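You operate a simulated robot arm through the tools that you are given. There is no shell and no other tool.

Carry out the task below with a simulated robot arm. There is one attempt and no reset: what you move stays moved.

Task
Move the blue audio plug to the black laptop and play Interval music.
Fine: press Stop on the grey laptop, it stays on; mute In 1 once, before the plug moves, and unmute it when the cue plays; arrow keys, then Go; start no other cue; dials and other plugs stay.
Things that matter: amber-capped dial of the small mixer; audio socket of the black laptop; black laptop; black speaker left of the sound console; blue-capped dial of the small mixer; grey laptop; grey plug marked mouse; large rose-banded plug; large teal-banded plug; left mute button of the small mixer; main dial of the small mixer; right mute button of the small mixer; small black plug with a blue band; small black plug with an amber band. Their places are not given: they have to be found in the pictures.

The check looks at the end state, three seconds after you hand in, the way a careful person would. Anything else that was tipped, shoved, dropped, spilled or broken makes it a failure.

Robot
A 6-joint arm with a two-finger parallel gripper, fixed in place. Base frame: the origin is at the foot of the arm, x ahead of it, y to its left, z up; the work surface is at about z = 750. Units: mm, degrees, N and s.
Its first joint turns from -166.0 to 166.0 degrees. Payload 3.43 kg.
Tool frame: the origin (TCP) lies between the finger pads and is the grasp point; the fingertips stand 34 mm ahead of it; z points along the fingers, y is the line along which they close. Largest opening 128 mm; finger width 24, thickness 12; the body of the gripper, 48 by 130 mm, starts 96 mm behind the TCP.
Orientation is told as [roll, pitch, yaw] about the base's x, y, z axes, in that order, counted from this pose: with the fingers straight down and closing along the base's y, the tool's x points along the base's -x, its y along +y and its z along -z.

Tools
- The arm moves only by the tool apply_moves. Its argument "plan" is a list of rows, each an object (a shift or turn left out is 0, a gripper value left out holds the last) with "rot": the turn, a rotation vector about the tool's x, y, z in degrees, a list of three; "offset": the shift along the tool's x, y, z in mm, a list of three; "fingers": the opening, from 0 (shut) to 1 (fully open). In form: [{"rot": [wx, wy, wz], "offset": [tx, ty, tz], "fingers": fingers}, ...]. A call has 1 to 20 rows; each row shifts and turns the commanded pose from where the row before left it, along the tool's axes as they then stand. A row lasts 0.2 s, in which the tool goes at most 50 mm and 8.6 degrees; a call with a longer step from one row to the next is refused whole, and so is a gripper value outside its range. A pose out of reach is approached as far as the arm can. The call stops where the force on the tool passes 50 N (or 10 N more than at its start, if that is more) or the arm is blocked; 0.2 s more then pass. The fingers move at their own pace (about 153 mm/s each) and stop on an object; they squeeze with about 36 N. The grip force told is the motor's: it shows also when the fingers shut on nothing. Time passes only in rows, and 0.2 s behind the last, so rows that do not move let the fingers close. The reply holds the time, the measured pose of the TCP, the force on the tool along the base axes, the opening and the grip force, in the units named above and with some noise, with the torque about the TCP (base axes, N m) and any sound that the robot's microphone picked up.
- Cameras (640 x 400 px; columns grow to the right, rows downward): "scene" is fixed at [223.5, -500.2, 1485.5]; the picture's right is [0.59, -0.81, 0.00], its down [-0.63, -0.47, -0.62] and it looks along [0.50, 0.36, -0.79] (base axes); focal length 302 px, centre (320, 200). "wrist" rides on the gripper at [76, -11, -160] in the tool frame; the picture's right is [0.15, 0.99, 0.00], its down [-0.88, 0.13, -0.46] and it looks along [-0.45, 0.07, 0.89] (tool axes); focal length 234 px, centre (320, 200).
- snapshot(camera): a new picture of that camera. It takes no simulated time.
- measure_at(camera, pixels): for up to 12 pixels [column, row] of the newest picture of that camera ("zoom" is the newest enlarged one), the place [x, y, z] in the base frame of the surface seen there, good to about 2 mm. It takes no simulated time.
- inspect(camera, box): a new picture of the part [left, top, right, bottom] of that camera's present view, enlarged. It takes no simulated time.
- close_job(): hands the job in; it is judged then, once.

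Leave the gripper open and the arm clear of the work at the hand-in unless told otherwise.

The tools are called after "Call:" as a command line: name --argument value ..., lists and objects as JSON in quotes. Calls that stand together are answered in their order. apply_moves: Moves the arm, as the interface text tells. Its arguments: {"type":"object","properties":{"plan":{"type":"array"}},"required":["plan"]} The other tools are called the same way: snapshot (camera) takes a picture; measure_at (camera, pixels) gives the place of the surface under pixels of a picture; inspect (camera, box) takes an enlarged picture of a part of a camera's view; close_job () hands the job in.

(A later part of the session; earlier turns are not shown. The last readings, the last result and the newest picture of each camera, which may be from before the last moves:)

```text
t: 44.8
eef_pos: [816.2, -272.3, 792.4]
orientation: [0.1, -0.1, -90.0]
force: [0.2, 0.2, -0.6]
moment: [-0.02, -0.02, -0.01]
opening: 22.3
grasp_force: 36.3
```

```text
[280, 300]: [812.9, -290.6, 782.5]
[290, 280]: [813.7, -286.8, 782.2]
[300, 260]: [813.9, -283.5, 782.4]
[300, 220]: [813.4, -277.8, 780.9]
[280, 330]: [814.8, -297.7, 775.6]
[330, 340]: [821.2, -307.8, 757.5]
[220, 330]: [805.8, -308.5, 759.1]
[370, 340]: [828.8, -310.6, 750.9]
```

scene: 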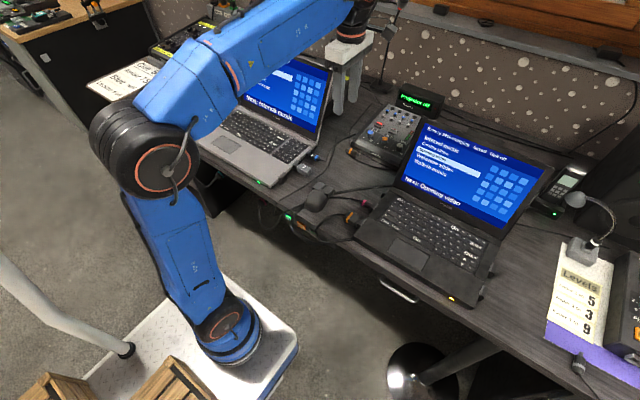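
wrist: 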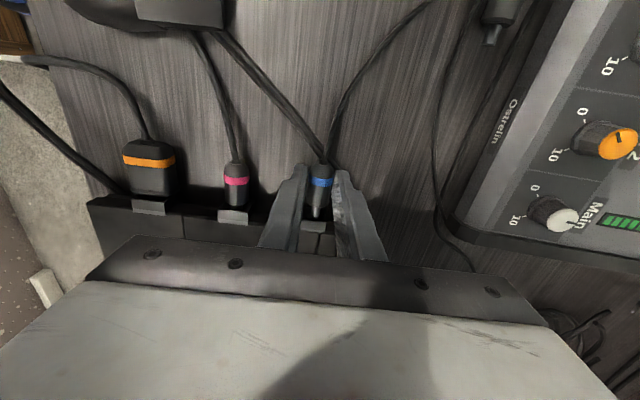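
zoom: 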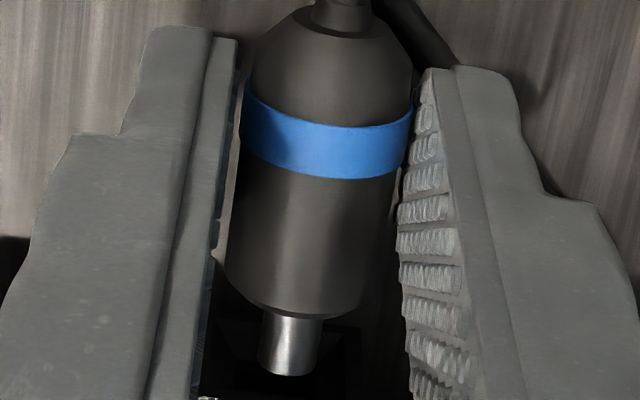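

Call:
inspect --camera "wrist" --box '[280, 185, 360, 245]'

Call:
measure_at --camera "zoom" --pixels '[[290, 175], [288, 200], [270, 200], [308, 200], [300, 100], [215, 255], [350, 260], [280, 255], [205, 240], [360, 250]]'

```text
6.67 times, centred on (320, 215) of wrist
```

zoom: 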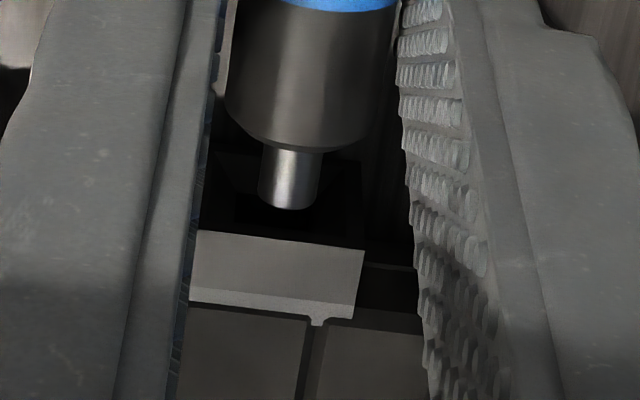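

```text
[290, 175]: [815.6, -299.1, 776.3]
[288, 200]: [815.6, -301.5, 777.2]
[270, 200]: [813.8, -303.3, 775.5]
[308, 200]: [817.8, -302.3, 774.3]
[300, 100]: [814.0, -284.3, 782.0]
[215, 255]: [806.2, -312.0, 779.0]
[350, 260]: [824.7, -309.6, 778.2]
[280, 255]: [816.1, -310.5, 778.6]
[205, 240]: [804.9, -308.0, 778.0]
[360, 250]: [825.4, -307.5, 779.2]
```

Jack and frame centre agree sideways (both +0.7 mm in the tool frame). Plug top is at 782.3, needs 776.5. I lower 5.5 mm and look again.

Call:
apply_moves --plan '[{"offset": [0, 0, 3]}, {"offset": [0, 0, 2.5]}, {"offset": [0, 0, 0]}]'

Call:
inspect --camera "wrist" --box '[280, 175, 360, 235]'

Call:
measure_at --camera "zoom" --pixels '[[300, 170], [302, 130], [285, 240], [287, 265], [215, 310], [350, 320], [280, 315], [385, 340]]'

Call:
inspect --camera "scene" --box '[350, 165, 410, 225]'

```text
t: 45.6
eef_pos: [816.5, -272.0, 787.0]
orientation: [0.0, 0.1, -90.1]
force: [0.1, -0.8, -0.2]
moment: [-0.01, -0.02, -0.01]
opening: 22.3
grasp_force: 35.8
```

```text
6.67 times, centred on (320, 205) of wrist
```

zoom: 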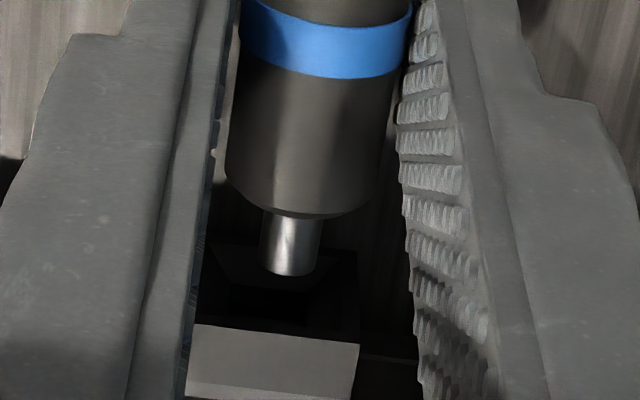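

```text
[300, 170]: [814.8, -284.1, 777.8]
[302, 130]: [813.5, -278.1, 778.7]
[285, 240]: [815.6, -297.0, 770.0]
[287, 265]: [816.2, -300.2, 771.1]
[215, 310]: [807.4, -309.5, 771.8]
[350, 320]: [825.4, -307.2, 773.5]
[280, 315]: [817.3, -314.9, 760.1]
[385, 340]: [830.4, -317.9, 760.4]
```

```text
6.67 times, centred on (380, 195) of scene
```

zoom: 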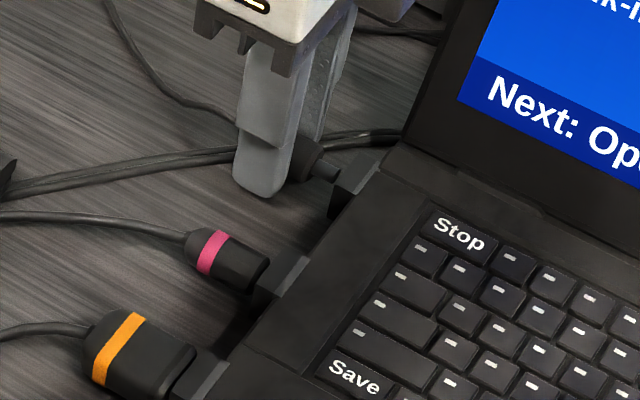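

Plug is within about 1 mm of the right height. I lower 0.8 mm and start inserting: 7 mm along -y.

Call:
apply_moves --plan '[{"offset": [0, 0, 0.8]}, {"offset": [-2, 0, 0]}, {"offset": [-2, 0, 0]}, {"offset": [-1.5, 0, 0]}, {"offset": [-1.5, 0, 0]}, {"offset": [0, 0, 0]}]'

Call:
inspect --camera "wrist" --box '[280, 175, 360, 235]'

```text
t: 47.0
eef_pos: [815.8, -278.5, 788.2]
orientation: [0.0, 0.0, -90.1]
force: [0.5, 0.2, 0.1]
moment: [0.0, 0.01, 0.01]
opening: 22.4
grasp_force: 36.0
```

```text
6.67 times, centred on (320, 205) of wrist
```

zoom: 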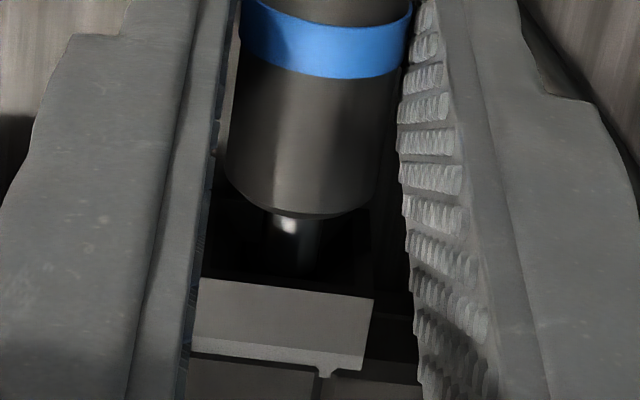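

The jack is entering the frame with no force. I continue 5 mm more.

Call:
apply_moves --plan '[{"offset": [-2, 0, 0]}, {"offset": [-1.5, 0, 0]}, {"offset": [-1.5, 0, 0]}, {"offset": [0, 0, 0]}]'

Call:
inspect --camera "wrist" --box '[280, 175, 360, 235]'

Call:
inspect --camera "scene" --box '[350, 165, 410, 225]'

```text
t: 48.0
eef_pos: [815.9, -284.8, 788.5]
orientation: [0.1, 0.0, -90.2]
force: [0.8, 0.0, -0.2]
moment: [0.0, -0.02, 0.05]
opening: 22.6
grasp_force: 35.8
```

```text
6.67 times, centred on (320, 205) of wrist
```

zoom: 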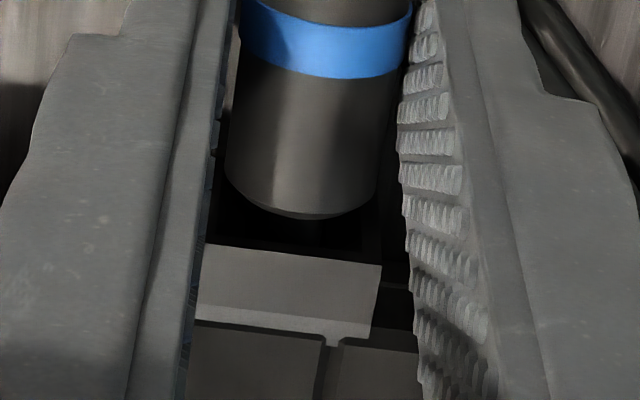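

```text
6.67 times, centred on (380, 195) of scene
```

zoom: 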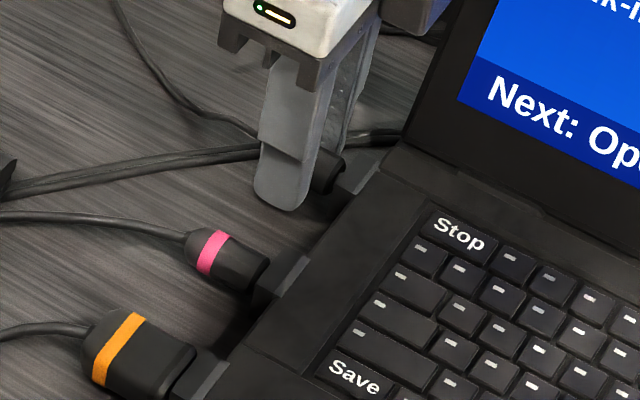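

Almost seated; compared with how it sat in the grey laptop about 1–2 mm is left. I push in 0.7 mm steps and watch the force.

Call:
apply_moves --plan '[{"offset": [-0.7, 0, 0]}, {"offset": [-0.7, 0, 0]}, {"offset": [0, 0, 0]}]'

Call:
inspect --camera "wrist" --box '[280, 175, 360, 235]'

Call:
inspect --camera "scene" --box '[390, 110, 560, 230]'

```text
t: 48.8
eef_pos: [815.0, -284.5, 788.0]
orientation: [0.0, -0.1, -90.0]
force: [-0.2, 0.4, 0.0]
moment: [0.0, -0.03, 0.0]
opening: 22.5
grasp_force: 36.0
```

```text
6.67 times, centred on (320, 205) of wrist
```

zoom: 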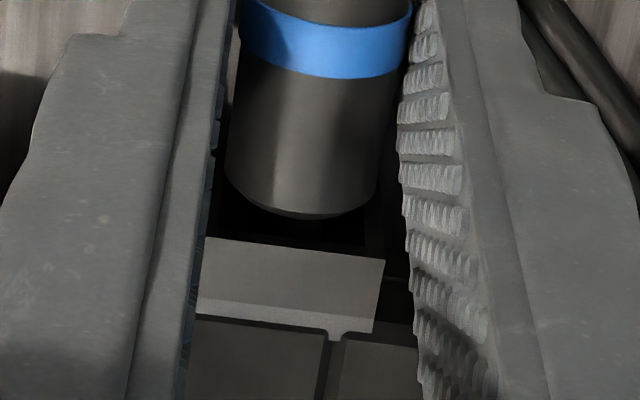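

```text
3.33 times, centred on (475, 170) of scene
```

zoom: 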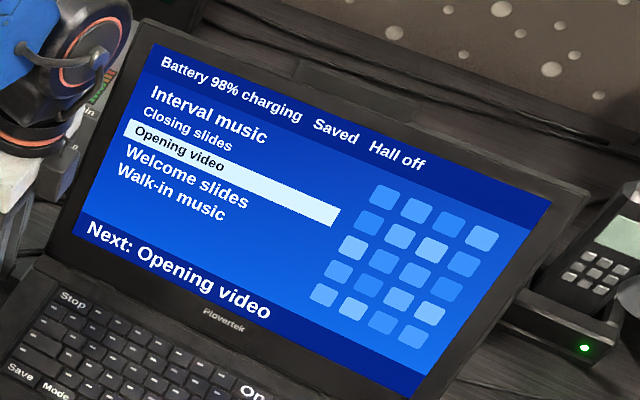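

Still no resistance; "Hall off" on the black laptop. I push further in 0.7 mm steps.

Call:
apply_moves --plan '[{"offset": [-0.7, 0, 0]}, {"offset": [-0.7, 0, 0]}, {"offset": [0, 0, 0]}]'

Call:
inspect --camera "wrist" --box '[280, 175, 360, 235]'

Call:
inspect --camera "scene" --box '[390, 110, 560, 230]'

Call:
snapshot --camera "scene"

```text
t: 49.6
eef_pos: [815.7, -285.1, 787.2]
orientation: [0.0, 0.0, -90.0]
force: [-4.8, 10.9, -0.2]
moment: [0.18, 0.11, -0.08]
opening: 22.5
grasp_force: 35.7
```

```text
6.67 times, centred on (320, 205) of wrist
```

zoom: 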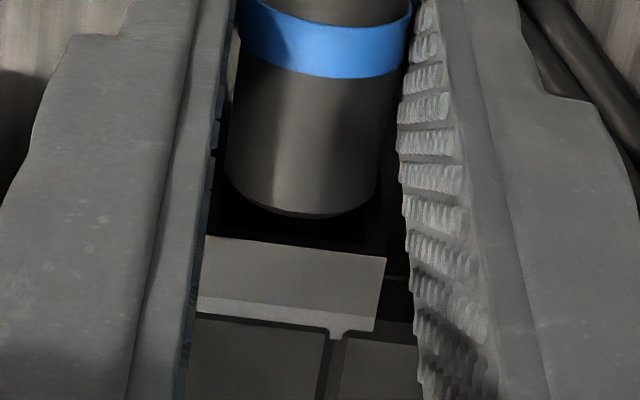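

```text
3.33 times, centred on (475, 170) of scene
```

zoom: 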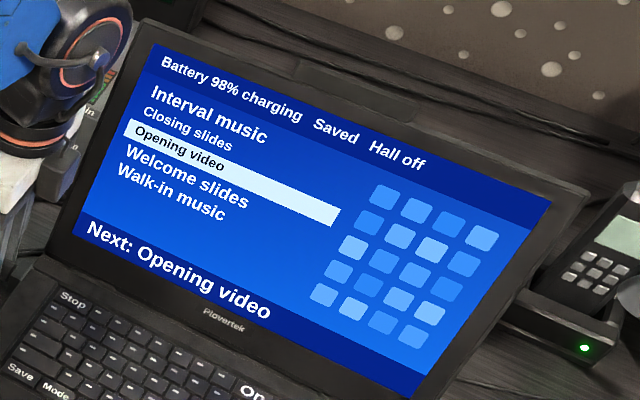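

```text
taken
```

scene: 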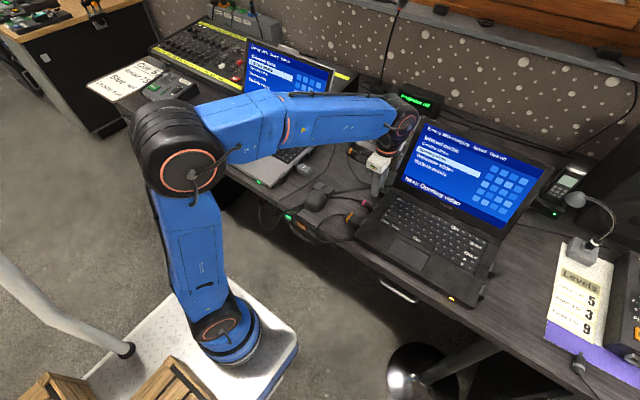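

Resistance of 11 N now, and the plug-to-frame gap (rows 207.5 / 212) matches how it sat in the grey laptop. I check both laptops' status lines.

Call:
inspect --camera "scene" --box '[230, 30, 350, 120]'

Call:
inspect --camera "scene" --box '[350, 165, 410, 225]'

Call:
snapshot --camera "wrist"

Call:
measure_at --camera "wrist" --pixels '[[318, 204], [319, 195], [322, 180], [312, 216], [325, 220], [303, 216], [337, 219], [316, 218]]'

```text
4.44 times, centred on (290, 75) of scene
```

zoom: 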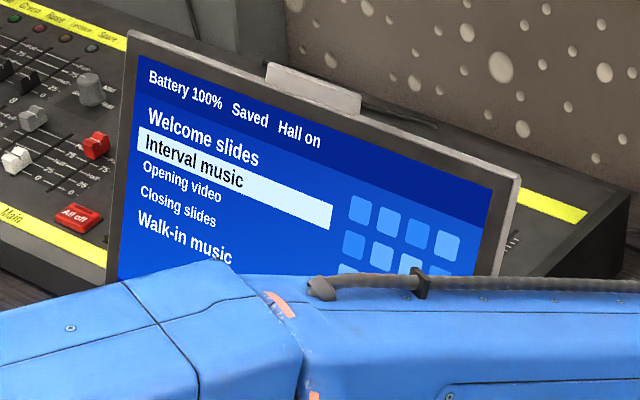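

```text
6.67 times, centred on (380, 195) of scene
```

zoom: 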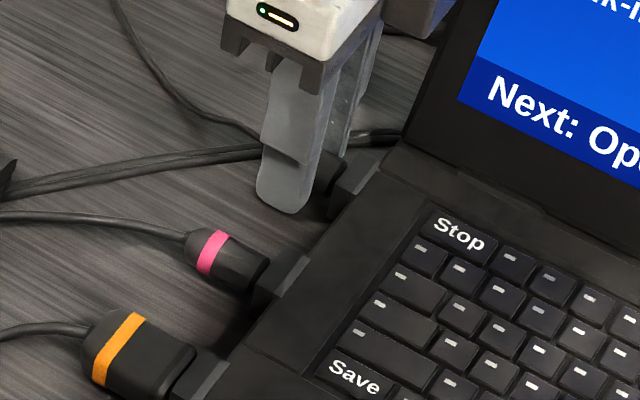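

```text
taken
```

wrist: 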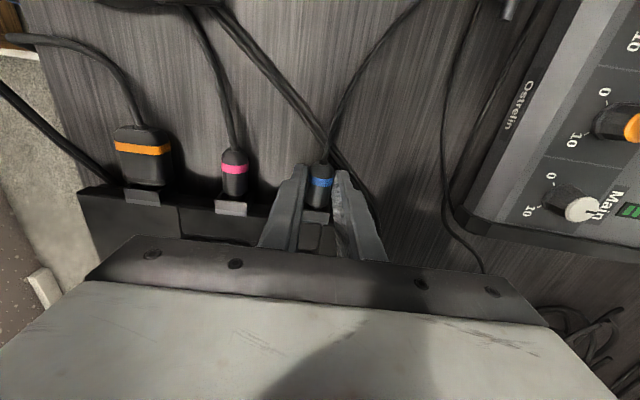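

```text
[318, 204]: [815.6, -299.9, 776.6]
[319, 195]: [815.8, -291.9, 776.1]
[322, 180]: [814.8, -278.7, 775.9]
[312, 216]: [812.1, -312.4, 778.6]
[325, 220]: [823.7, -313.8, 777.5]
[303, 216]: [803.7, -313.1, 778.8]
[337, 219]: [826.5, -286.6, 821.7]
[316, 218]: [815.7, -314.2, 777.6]
```

"Hall on/off" doesn't depend on the audio plug (grey still says on), so I use position and force. Plug top 776 as before. I relieve the small side force (-0.5 mm x) and push 0.7 mm more to see whether it is bottomed.

Call:
apply_moves --plan '[{"offset": [0, -0.5, 0]}, {"offset": [-0.7, 0, 0]}, {"offset": [0, 0, 0]}]'

Call:
inspect --camera "wrist" --box '[280, 175, 360, 235]'

```text
t: 50.4
eef_pos: [815.2, -286.6, 786.5]
orientation: [0.0, 0.0, -90.0]
force: [1.7, 15.2, -4.7]
moment: [0.54, 0.0, -0.08]
opening: 22.4
grasp_force: 35.9
```

```text
6.67 times, centred on (320, 205) of wrist
```

zoom: 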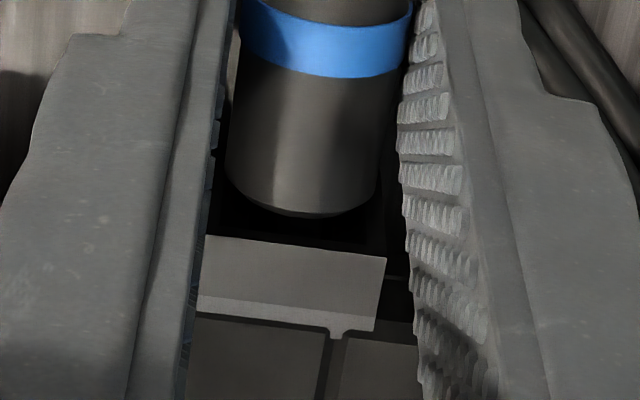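

It's firmly against the stop, and the gap and offset match the original seating (TCP 21 mm from the face). The laptop hasn't shifted. I relax the push by 0.8 mm and open the fingers to about 45 mm.

Call:
apply_moves --plan '[{"offset": [0.8, 0, 0]}, {"offset": [0, 0, 0]}, {"fingers": 0.24}, {"fingers": 0.36}, {"fingers": 0.36}]'

Call:
snapshot --camera "wrist"

Call:
inspect --camera "wrist" --box '[270, 150, 370, 230]'

```text
t: 51.6
eef_pos: [815.9, -286.6, 788.2]
orientation: [0.0, 0.0, -90.0]
force: [-0.2, 0.1, -0.4]
moment: [0.01, 0.0, 0.01]
opening: 46.2
grasp_force: 0.1
```

```text
taken
```

wrist: 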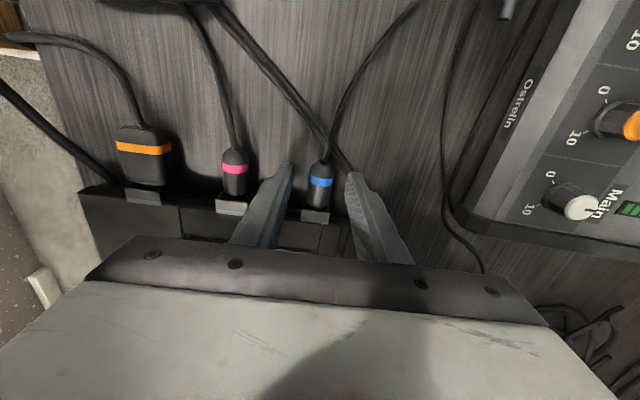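

```text
5.00 times, centred on (320, 190) of wrist
```

zoom: 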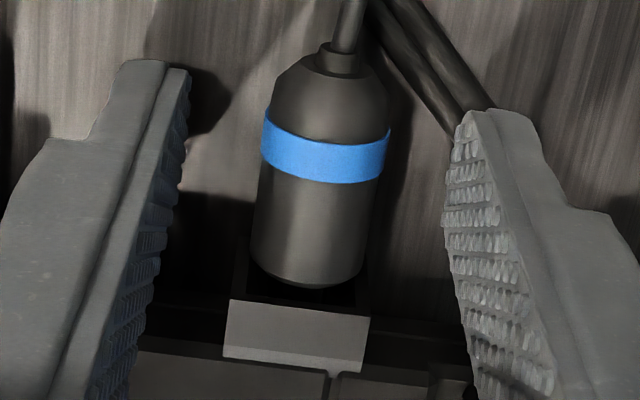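

Plug sits straight in the audio socket. I raise straight up.

Call:
apply_moves --plan '[{"offset": [0, 0, -10]}, {"offset": [0, 0, -30]}, {"offset": [0, 0, -45]}, {"offset": [0, 0, -45]}, {"offset": [0, 0, 0]}]'

Call:
snapshot --camera "wrist"

Call:
inspect --camera "wrist" --box '[200, 120, 440, 260]'

Call:
inspect --camera "scene" --box '[335, 160, 415, 230]'

```text
t: 52.8
eef_pos: [816.4, -283.8, 917.9]
orientation: [0.0, 0.0, -90.0]
force: [-0.2, -0.4, 0.0]
moment: [-0.02, 0.0, 0.0]
opening: 46.1
grasp_force: 0.0
```

```text
taken
```

wrist: 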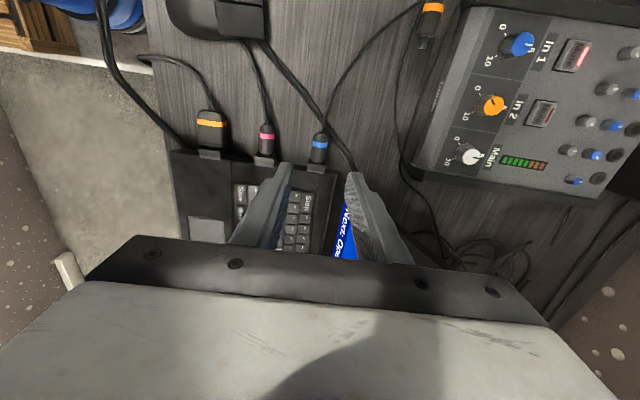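

```text
2.67 times, centred on (320, 190) of wrist
```

zoom: 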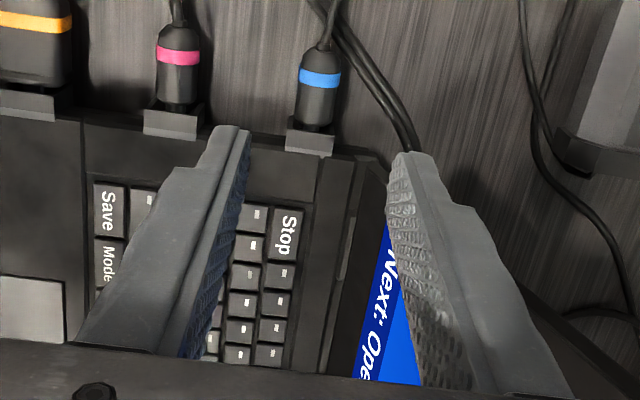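

```text
5.71 times, centred on (375, 195) of scene
```

zoom: 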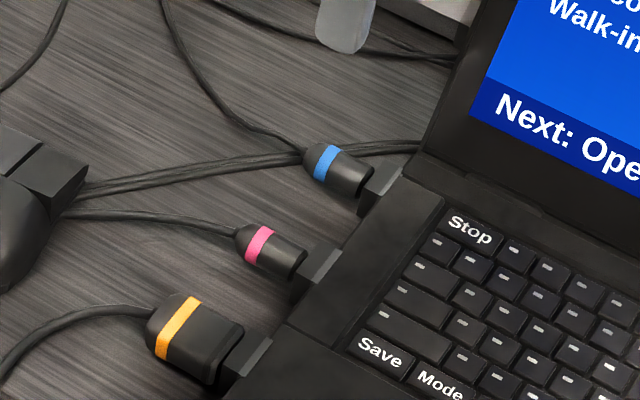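

The blue plug sits exactly like the rose one beside it; amber and others undisturbed. Next the arrow keys: I raise, turn the tool back to yaw 0 with fingers shut and travel over to above the black keyboard's arrow keys.

Call:
apply_moves --plan '[{"offset": [0, 0, -40]}, {"offset": [0, 0, -40]}, {"offset": [0, 0, -40], "fingers": 0}, {"rot": [0, 0, -8.2]}, {"rot": [0, 0, -8.2]}, {"rot": [0, 0, -8.2]}, {"rot": [0, 0, -8.2]}, {"rot": [0, 0, -8.2]}, {"rot": [0, 0, -8.2]}, {"rot": [0, 0, -8.2]}, {"rot": [0, 0, -8.2]}, {"rot": [0, 0, -8.2]}, {"rot": [0, 0, -8.2]}, {"rot": [0, 0, -8.0]}, {"offset": [19.3, -46, 0]}, {"offset": [19.3, -46, 0]}, {"offset": [19.3, -46, 0]}, {"offset": [19.3, -46, 0]}, {"offset": [19.3, -46, 0]}]'

Call:
snapshot --camera "wrist"

Call:
snapshot --camera "scene"

```text
t: 56.8
eef_pos: [718.8, -513.5, 1039.7]
orientation: [0.0, 0.0, 0.0]
force: [0.4, 0.3, 1.2]
moment: [-0.05, 0.0, 0.02]
opening: 0.2
grasp_force: 32.2
```

```text
taken
```

wrist: 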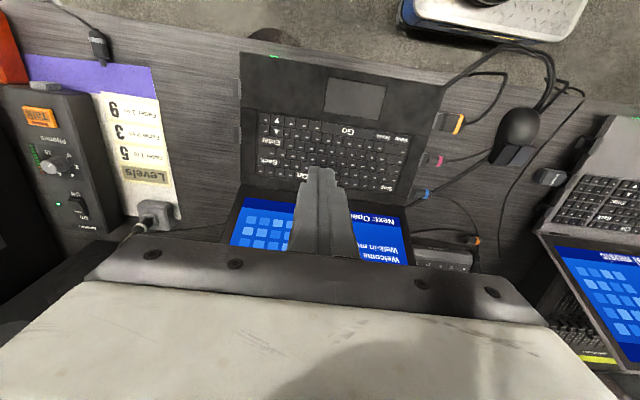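

```text
taken
```

scene: 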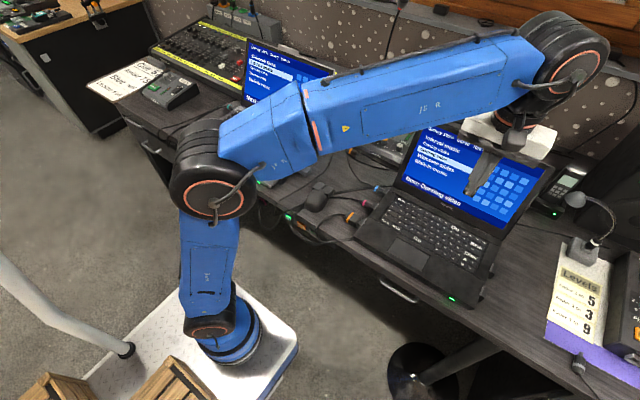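

Clear. I lower to about (725,-580,930) and tilt 36° diagonally so a single fingertip corner will be lowest.

Call:
apply_moves --plan '[{"offset": [-2, -22, 36.7]}, {"offset": [-2, -22, 36.7]}, {"offset": [-2, -22, 36.7]}, {"rot": [5.1, -5.1, 0]}, {"rot": [5.1, -5.1, 0]}, {"rot": [5.1, -5.1, 0]}, {"rot": [5.1, -5.1, 0]}, {"rot": [5.1, -5.1, 0]}, {"offset": [0, 0, 0]}]'

Call:
snapshot --camera "wrist"

Call:
inspect --camera "wrist" --box '[240, 60, 420, 200]'

Call:
inspect --camera "scene" --box '[400, 130, 560, 300]'

```text
t: 58.8
eef_pos: [724.4, -582.1, 926.9]
orientation: [-27.3, -24.6, 6.0]
force: [-0.5, -0.6, 0.0]
moment: [-0.02, 0.03, 0.0]
opening: 0.2
grasp_force: 33.3
```

```text
taken
```

wrist: 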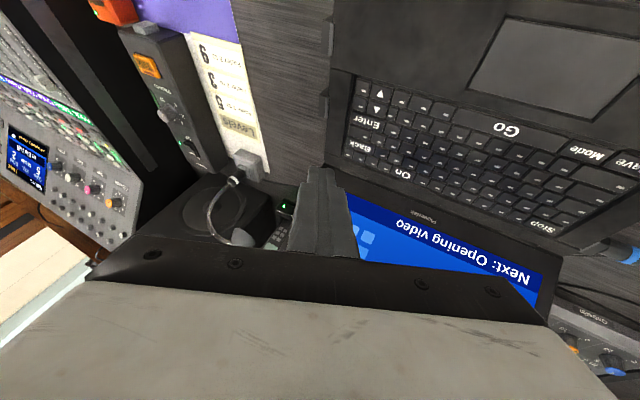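

```text
2.86 times, centred on (330, 130) of wrist
```

zoom: 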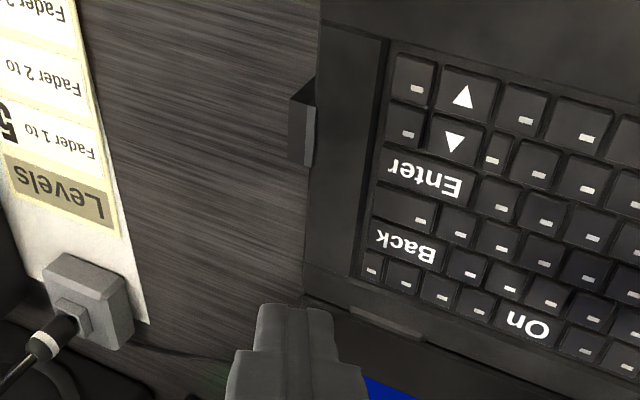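

```text
2.35 times, centred on (480, 215) of scene
```

zoom: 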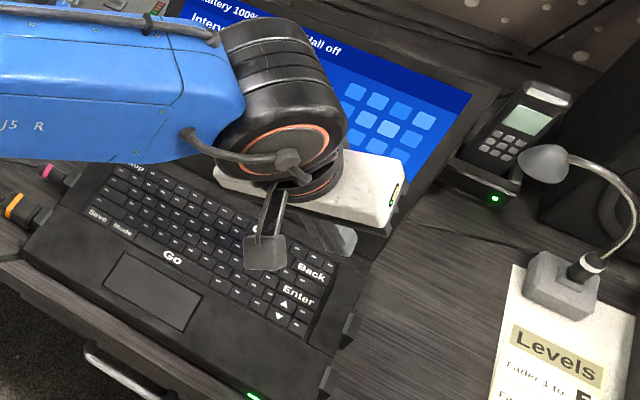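

In this upside-down picture the up-arrow key is the one next to Enter (zoom 453,140 → wrist 376,109). I measure it and its neighbours.

Call:
inspect --camera "wrist" --box '[345, 80, 405, 130]'

Call:
measure_at --camera "wrist" --pixels '[[376, 109], [379, 94], [368, 122], [391, 112], [360, 103], [370, 105], [383, 112], [375, 114], [378, 104]]'

```text
8.00 times, centred on (375, 105) of wrist
```

zoom: 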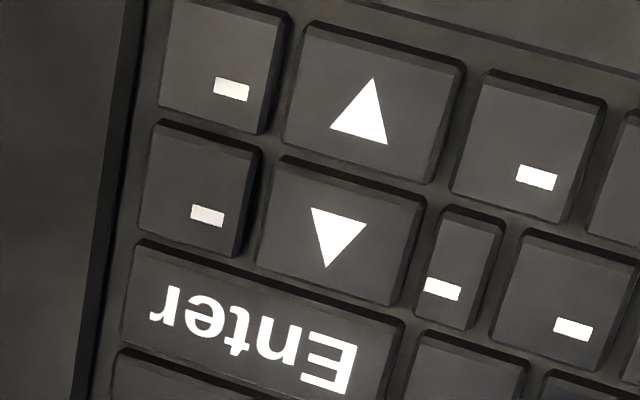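

```text
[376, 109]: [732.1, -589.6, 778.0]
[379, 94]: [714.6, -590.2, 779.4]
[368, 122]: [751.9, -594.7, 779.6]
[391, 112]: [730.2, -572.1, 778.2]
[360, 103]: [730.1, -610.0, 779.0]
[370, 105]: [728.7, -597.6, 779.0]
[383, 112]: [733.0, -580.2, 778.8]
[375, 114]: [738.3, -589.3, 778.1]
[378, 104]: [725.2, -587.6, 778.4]
```

Call:
measure_at --camera "zoom" --pixels '[[338, 232], [282, 165], [415, 202], [395, 298], [262, 265], [375, 110], [345, 178], [330, 288], [440, 275], [205, 190], [265, 310], [410, 250]]'

```text
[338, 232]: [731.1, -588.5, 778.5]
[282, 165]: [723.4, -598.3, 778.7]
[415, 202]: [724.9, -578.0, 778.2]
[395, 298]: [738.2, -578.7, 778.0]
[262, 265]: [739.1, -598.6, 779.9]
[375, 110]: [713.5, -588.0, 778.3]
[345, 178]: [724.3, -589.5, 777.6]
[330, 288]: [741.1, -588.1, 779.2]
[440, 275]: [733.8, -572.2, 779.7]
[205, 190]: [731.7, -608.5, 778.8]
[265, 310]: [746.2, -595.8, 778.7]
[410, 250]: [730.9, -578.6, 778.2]
```

Up key: x 723–740, y -598…-578, top ≈778. I lower about 97 mm so the corner is ~12 mm above it.

Call:
apply_moves --plan '[{"offset": [13.4, 13.4, 26.2]}, {"offset": [13.4, 13.4, 26.2]}, {"offset": [13.3, 14.5, 25.5]}, {"offset": [0, 0, 0]}]'

Call:
snapshot --camera "wrist"

Call:
inspect --camera "wrist" --box '[260, 100, 400, 200]'

Call:
inspect --camera "scene" --box '[450, 190, 540, 290]'

```text
t: 59.8
eef_pos: [724.1, -582.1, 832.7]
orientation: [-27.3, -24.7, 6.0]
force: [0.5, -0.4, -0.2]
moment: [0.01, 0.02, 0.02]
opening: 0.1
grasp_force: 33.1
```

```text
taken
```

wrist: 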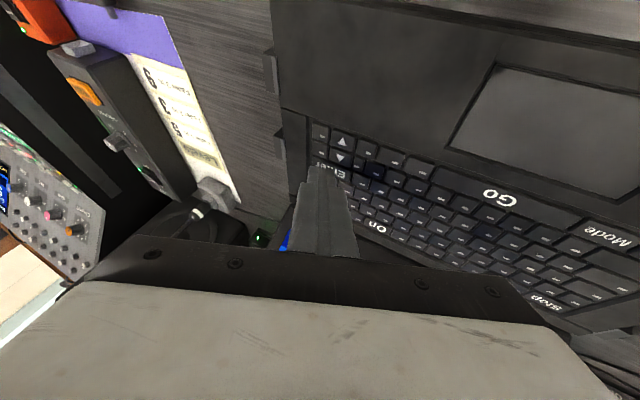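

```text
4.00 times, centred on (330, 150) of wrist
```

zoom: 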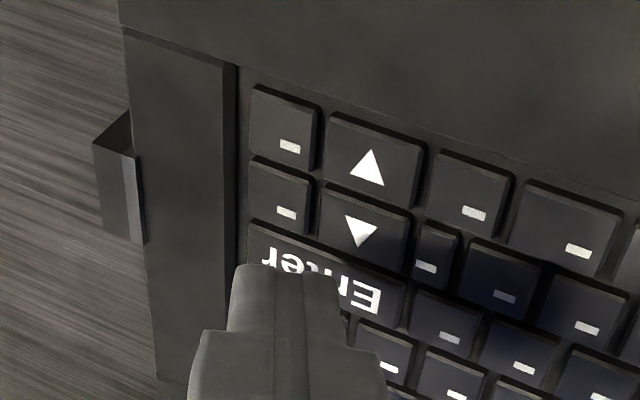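

```text
4.00 times, centred on (495, 240) of scene
```

zoom: 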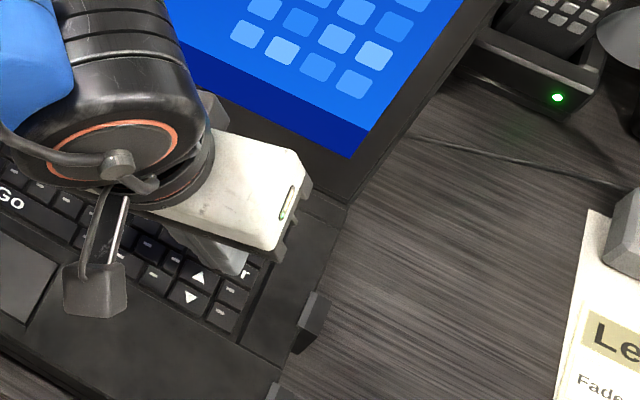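

By ray calculation the lowest corner is at about (730,-586,796): right above the up key. I lower 13 mm and look again.

Call:
apply_moves --plan '[{"offset": [2.7, 2.7, 5.26]}, {"offset": [2.7, 2.7, 5.26]}, {"offset": [0, 0, 0]}]'

Call:
inspect --camera "wrist" --box '[260, 110, 400, 210]'

Call:
inspect --camera "scene" --box '[470, 220, 530, 290]'

```text
t: 60.6
eef_pos: [724.3, -581.2, 817.9]
orientation: [-27.2, -24.5, 6.0]
force: [0.7, -0.3, 0.2]
moment: [0.0, -0.02, 0.02]
opening: 0.0
grasp_force: 33.0
```

```text
4.00 times, centred on (330, 160) of wrist
```

zoom: 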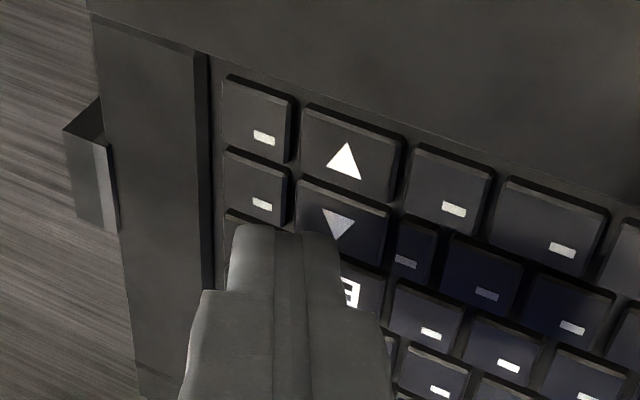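

```text
5.71 times, centred on (500, 255) of scene
```

zoom: 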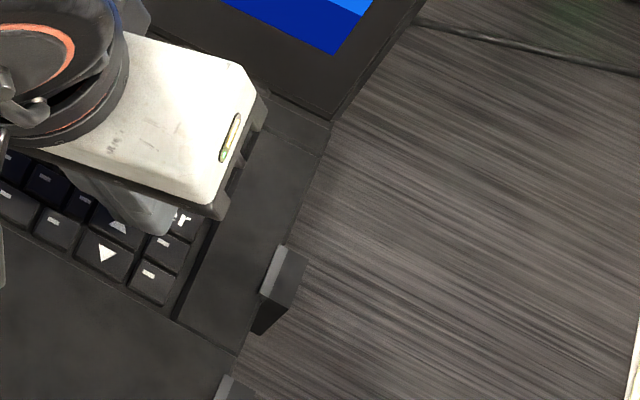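

The corner is over the up key near its ▲ mark, about 4 mm above. I lower 4 mm.

Call:
apply_moves --plan '[{"offset": [0.83, 0.83, 1.62]}, {"offset": [0.42, 0.42, 0.81]}, {"offset": [0.42, 0.42, 0.81]}, {"offset": [0, 0, 0]}]'

Call:
inspect --camera "wrist" --box '[260, 110, 400, 210]'

Call:
inspect --camera "scene" --box '[400, 110, 560, 230]'

```text
t: 61.6
eef_pos: [723.1, -581.1, 812.9]
orientation: [-27.2, -24.6, 6.0]
force: [0.3, -0.6, -0.6]
moment: [-0.02, -0.02, 0.01]
opening: 0.0
grasp_force: 32.9
```

```text
4.00 times, centred on (330, 160) of wrist
```

zoom: 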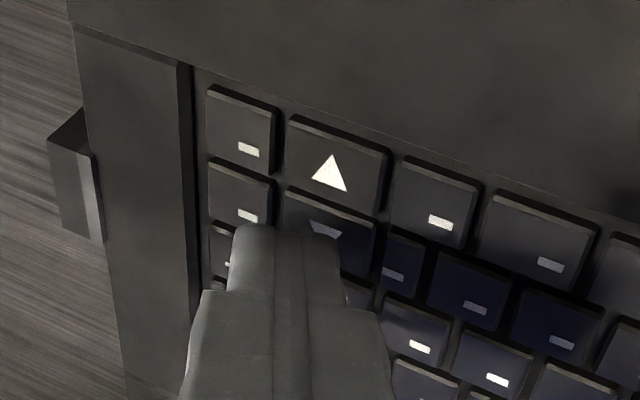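

```text
3.33 times, centred on (480, 170) of scene
```

zoom: 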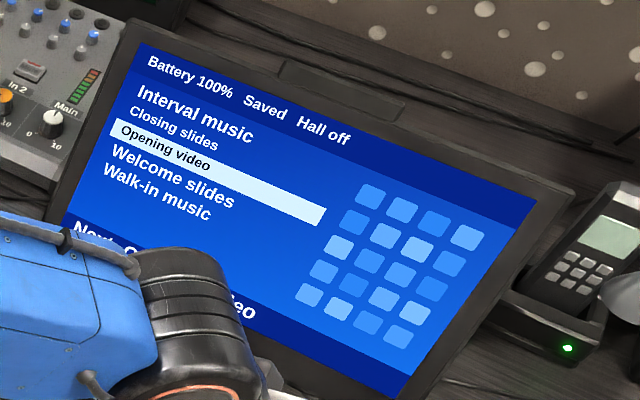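

Corner is over the up key; no contact yet. I lower 1 mm at a time, two steps.

Call:
apply_moves --plan '[{"offset": [0.42, 0.42, 0.81]}, {"offset": [0, 0, 0]}]'

Call:
apply_moves --plan '[{"offset": [0.42, 0.42, 0.81]}, {"offset": [0, 0, 0]}]'

Call:
inspect --camera "scene" --box '[400, 110, 560, 230]'

```text
t: 62.2
eef_pos: [726.2, -580.9, 811.9]
orientation: [-27.2, -24.5, 6.0]
force: [0.1, 0.4, 0.4]
moment: [0.0, 0.0, 0.01]
opening: 0.1
grasp_force: 33.1
heard: click
```

```text
t: 62.8
eef_pos: [725.6, -582.5, 809.8]
orientation: [-27.3, -24.6, 6.0]
force: [1.1, 0.5, 1.4]
moment: [-0.02, -0.04, 0.03]
opening: 0.0
grasp_force: 33.5
```

```text
3.33 times, centred on (480, 170) of scene
```

zoom: 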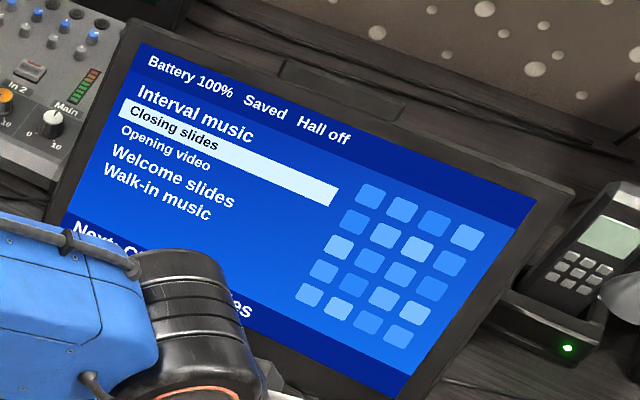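

A click: the selection moved up to "Closing slides". I lift 7 mm to release and check that only one step happened, then press once more.

Call:
apply_moves --plan '[{"offset": [-1.45, -1.45, -2.83]}, {"offset": [-1.45, -1.45, -2.83]}, {"offset": [0, 0, 0]}]'

Call:
inspect --camera "scene" --box '[400, 110, 560, 230]'

Call:
inspect --camera "wrist" --box '[260, 110, 400, 210]'

```text
t: 63.6
eef_pos: [724.7, -581.9, 818.8]
orientation: [-27.3, -24.6, 6.0]
force: [0.2, 0.3, 0.4]
moment: [-0.02, 0.0, 0.02]
opening: 0.0
grasp_force: 32.2
```

```text
3.33 times, centred on (480, 170) of scene
```

zoom: 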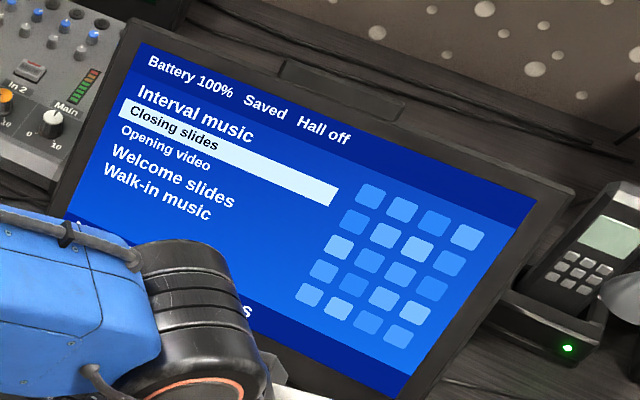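

```text
4.00 times, centred on (330, 160) of wrist
```

zoom: 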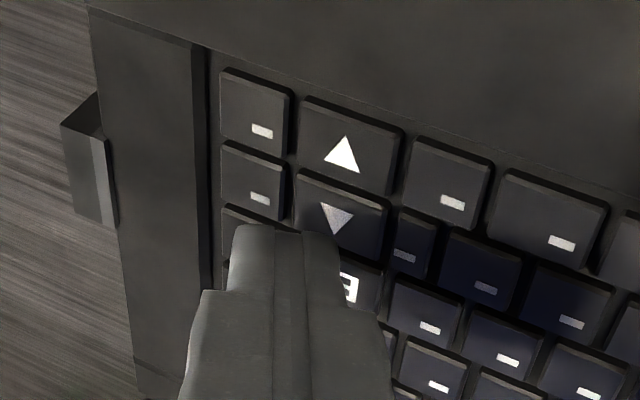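

Released; exactly one step. I press the up key again: 7 mm down in steps.

Call:
apply_moves --plan '[{"offset": [1.25, 1.25, 2.43]}, {"offset": [0.83, 0.83, 1.62]}, {"offset": [0.42, 0.42, 0.81]}, {"offset": [0.42, 0.42, 0.81]}, {"offset": [0, 0, 0]}]'

Call:
inspect --camera "scene" --box '[400, 110, 560, 230]'

```text
t: 64.8
eef_pos: [726.4, -580.5, 812.5]
orientation: [-27.1, -24.7, 6.0]
force: [0.4, 0.6, 0.7]
moment: [-0.06, 0.0, -0.02]
opening: 0.0
grasp_force: 32.6
heard: click
```

```text
3.33 times, centred on (480, 170) of scene
```

zoom: 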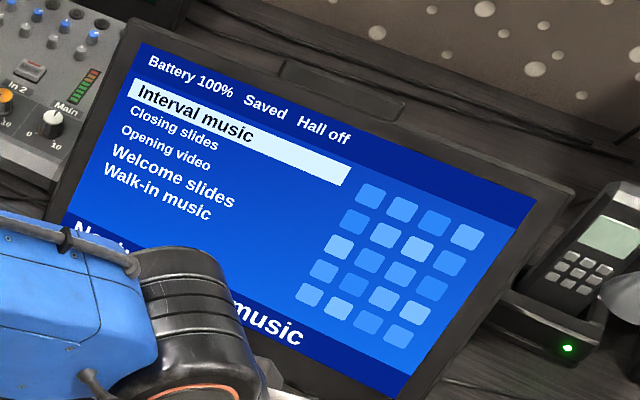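

"Interval music" is now selected. I lift straight up 50 mm and move over the Go key (about (718,-463)).

Call:
apply_moves --plan '[{"offset": [-4.2, -4.2, -8.1]}, {"offset": [-16.6, -16.6, -32.3]}, {"offset": [-0.27, 36.4, -18.6]}, {"offset": [-0.27, 36.4, -18.6]}, {"offset": [-0.27, 36.4, -18.6]}, {"offset": [0, 0, 0]}]'

Call:
snapshot --camera "wrist"

Call:
inspect --camera "wrist" --box '[260, 80, 440, 200]'

Call:
inspect --camera "scene" --box '[380, 110, 560, 250]'

```text
t: 66.2
eef_pos: [709.3, -459.1, 860.2]
orientation: [-27.2, -24.6, 6.0]
force: [-0.1, -0.1, -0.4]
moment: [-0.03, 0.04, 0.0]
opening: 0.3
grasp_force: 33.1
```

```text
taken
```

wrist: 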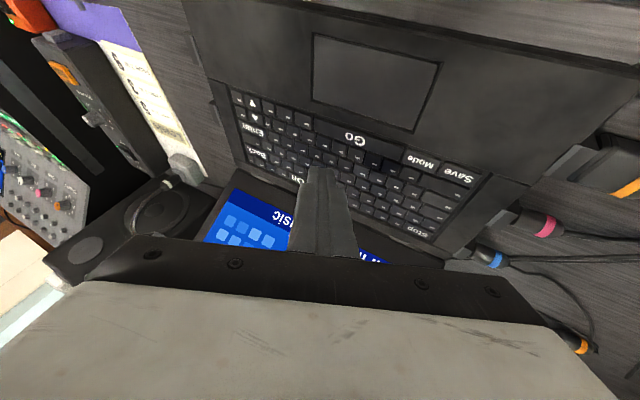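

```text
3.33 times, centred on (350, 140) of wrist
```

zoom: 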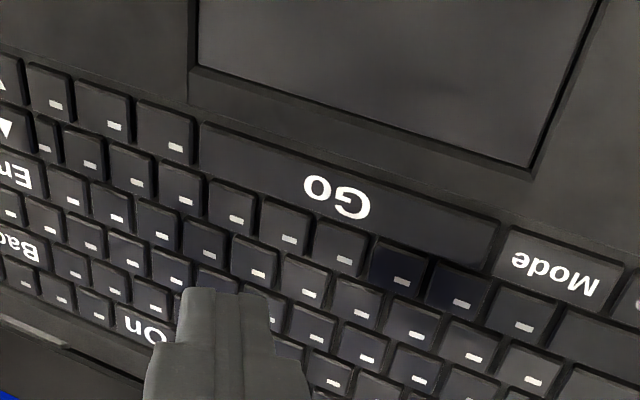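

```text
2.86 times, centred on (470, 180) of scene
```

zoom: 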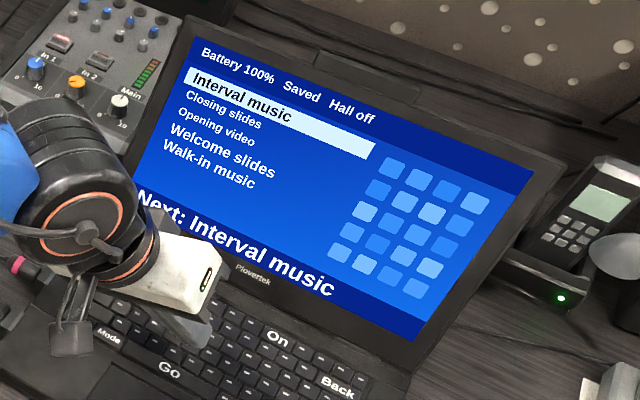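

"Next: Interval music" confirmed. I measure the Go key (wrist about 355,140).

Call:
measure_at --camera "wrist" --pixels '[[355, 140], [345, 133], [335, 127], [375, 147], [350, 128], [345, 143], [340, 137], [330, 131], [365, 138]]'

```text
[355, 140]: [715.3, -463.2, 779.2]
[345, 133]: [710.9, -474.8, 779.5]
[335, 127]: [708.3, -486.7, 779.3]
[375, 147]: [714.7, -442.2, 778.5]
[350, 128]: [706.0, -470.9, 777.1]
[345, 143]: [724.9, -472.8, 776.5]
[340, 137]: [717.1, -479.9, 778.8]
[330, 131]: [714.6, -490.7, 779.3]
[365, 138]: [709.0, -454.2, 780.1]
```

Go key: x 706–723, y about -510…-418. I shift 3 mm in -x and lower 42 mm to just above it.

Call:
apply_moves --plan '[{"offset": [10.1, 8.6, 16.35]}, {"offset": [10.1, 8.6, 16.35]}, {"offset": [0, 0, 0]}]'

Call:
inspect --camera "wrist" --box '[260, 110, 400, 210]'

Call:
inspect --camera "scene" --box '[380, 190, 480, 280]'

```text
t: 67.0
eef_pos: [708.3, -459.5, 818.2]
orientation: [-27.2, -24.6, 6.1]
force: [-0.3, -0.1, 0.0]
moment: [-0.01, -0.01, 0.01]
opening: 0.2
grasp_force: 33.6
```

```text
4.00 times, centred on (330, 160) of wrist
```

zoom: 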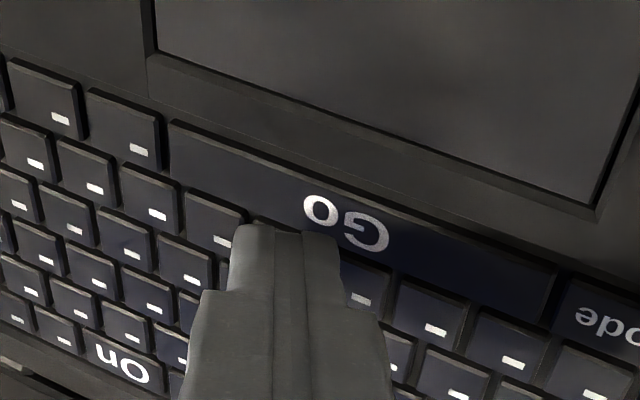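

```text
4.44 times, centred on (430, 235) of scene
```

zoom: 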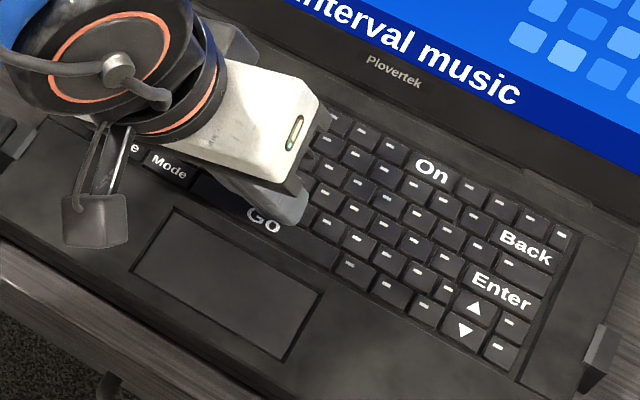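

The corner is near the rear half of the Go key. I shift 3 mm more in -x, then lower 4 mm.

Call:
apply_moves --plan '[{"offset": [2.7, -0.29, -1.25]}, {"offset": [0.83, 0.83, 1.62]}, {"offset": [0.83, 0.83, 1.62]}, {"offset": [0, 0, 0]}]'

Call:
inspect --camera "wrist" --box '[260, 110, 400, 210]'

```text
t: 68.0
eef_pos: [707.6, -458.6, 815.7]
orientation: [-27.2, -24.6, 6.0]
force: [0.8, 0.4, -0.4]
moment: [0.01, 0.0, 0.01]
opening: 0.1
grasp_force: 32.7
```

```text
4.00 times, centred on (330, 160) of wrist
```

zoom: 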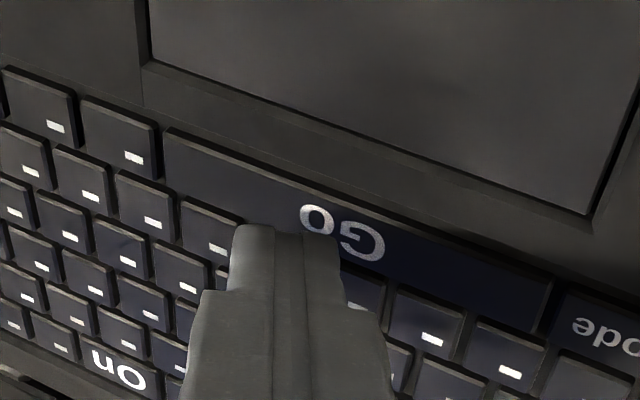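

On the Go key. Lowering 1 mm steps.

Call:
apply_moves --plan '[{"offset": [0.42, 0.42, 0.81]}, {"offset": [0.42, 0.42, 0.81]}, {"offset": [0, 0, 0]}]'

Call:
inspect --camera "scene" --box '[380, 110, 560, 250]'

```text
t: 68.8
eef_pos: [706.9, -458.2, 815.8]
orientation: [-27.3, -24.6, 6.0]
force: [-0.9, 0.8, -0.1]
moment: [0.0, -0.02, 0.0]
opening: 0.0
grasp_force: 32.8
```

```text
2.86 times, centred on (470, 180) of scene
```

zoom: 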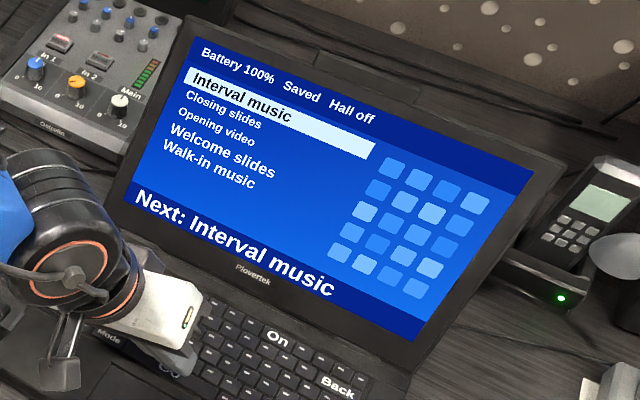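

No click yet. Continue 1 mm steps.

Call:
apply_moves --plan '[{"offset": [0.42, 0.42, 0.81]}, {"offset": [0, 0, 0]}]'

Call:
apply_moves --plan '[{"offset": [0.42, 0.42, 0.81]}, {"offset": [0, 0, 0]}]'

Call:
inspect --camera "wrist" --box '[260, 110, 400, 210]'

Call:
inspect --camera "scene" --box '[380, 110, 560, 250]'

```text
t: 69.4
eef_pos: [707.2, -458.7, 813.8]
orientation: [-27.3, -24.6, 6.0]
force: [1.0, 0.7, 0.8]
moment: [0.01, -0.01, 0.02]
opening: 0.0
grasp_force: 32.7
```

```text
t: 70.0
eef_pos: [707.4, -459.3, 812.1]
orientation: [-27.1, -24.6, 6.1]
force: [0.2, 0.3, 0.3]
moment: [0.02, 0.0, -0.03]
opening: 0.0
grasp_force: 33.5
heard: click
```

```text
4.00 times, centred on (330, 160) of wrist
```

zoom: 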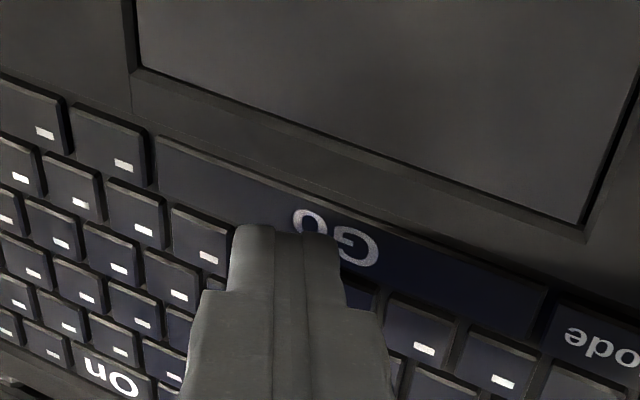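

```text
2.86 times, centred on (470, 180) of scene
```

zoom: 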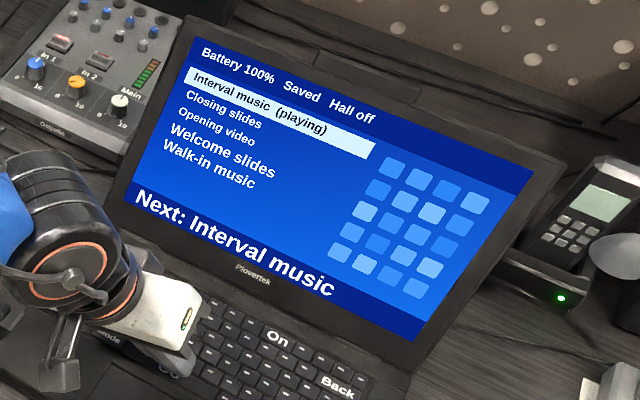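

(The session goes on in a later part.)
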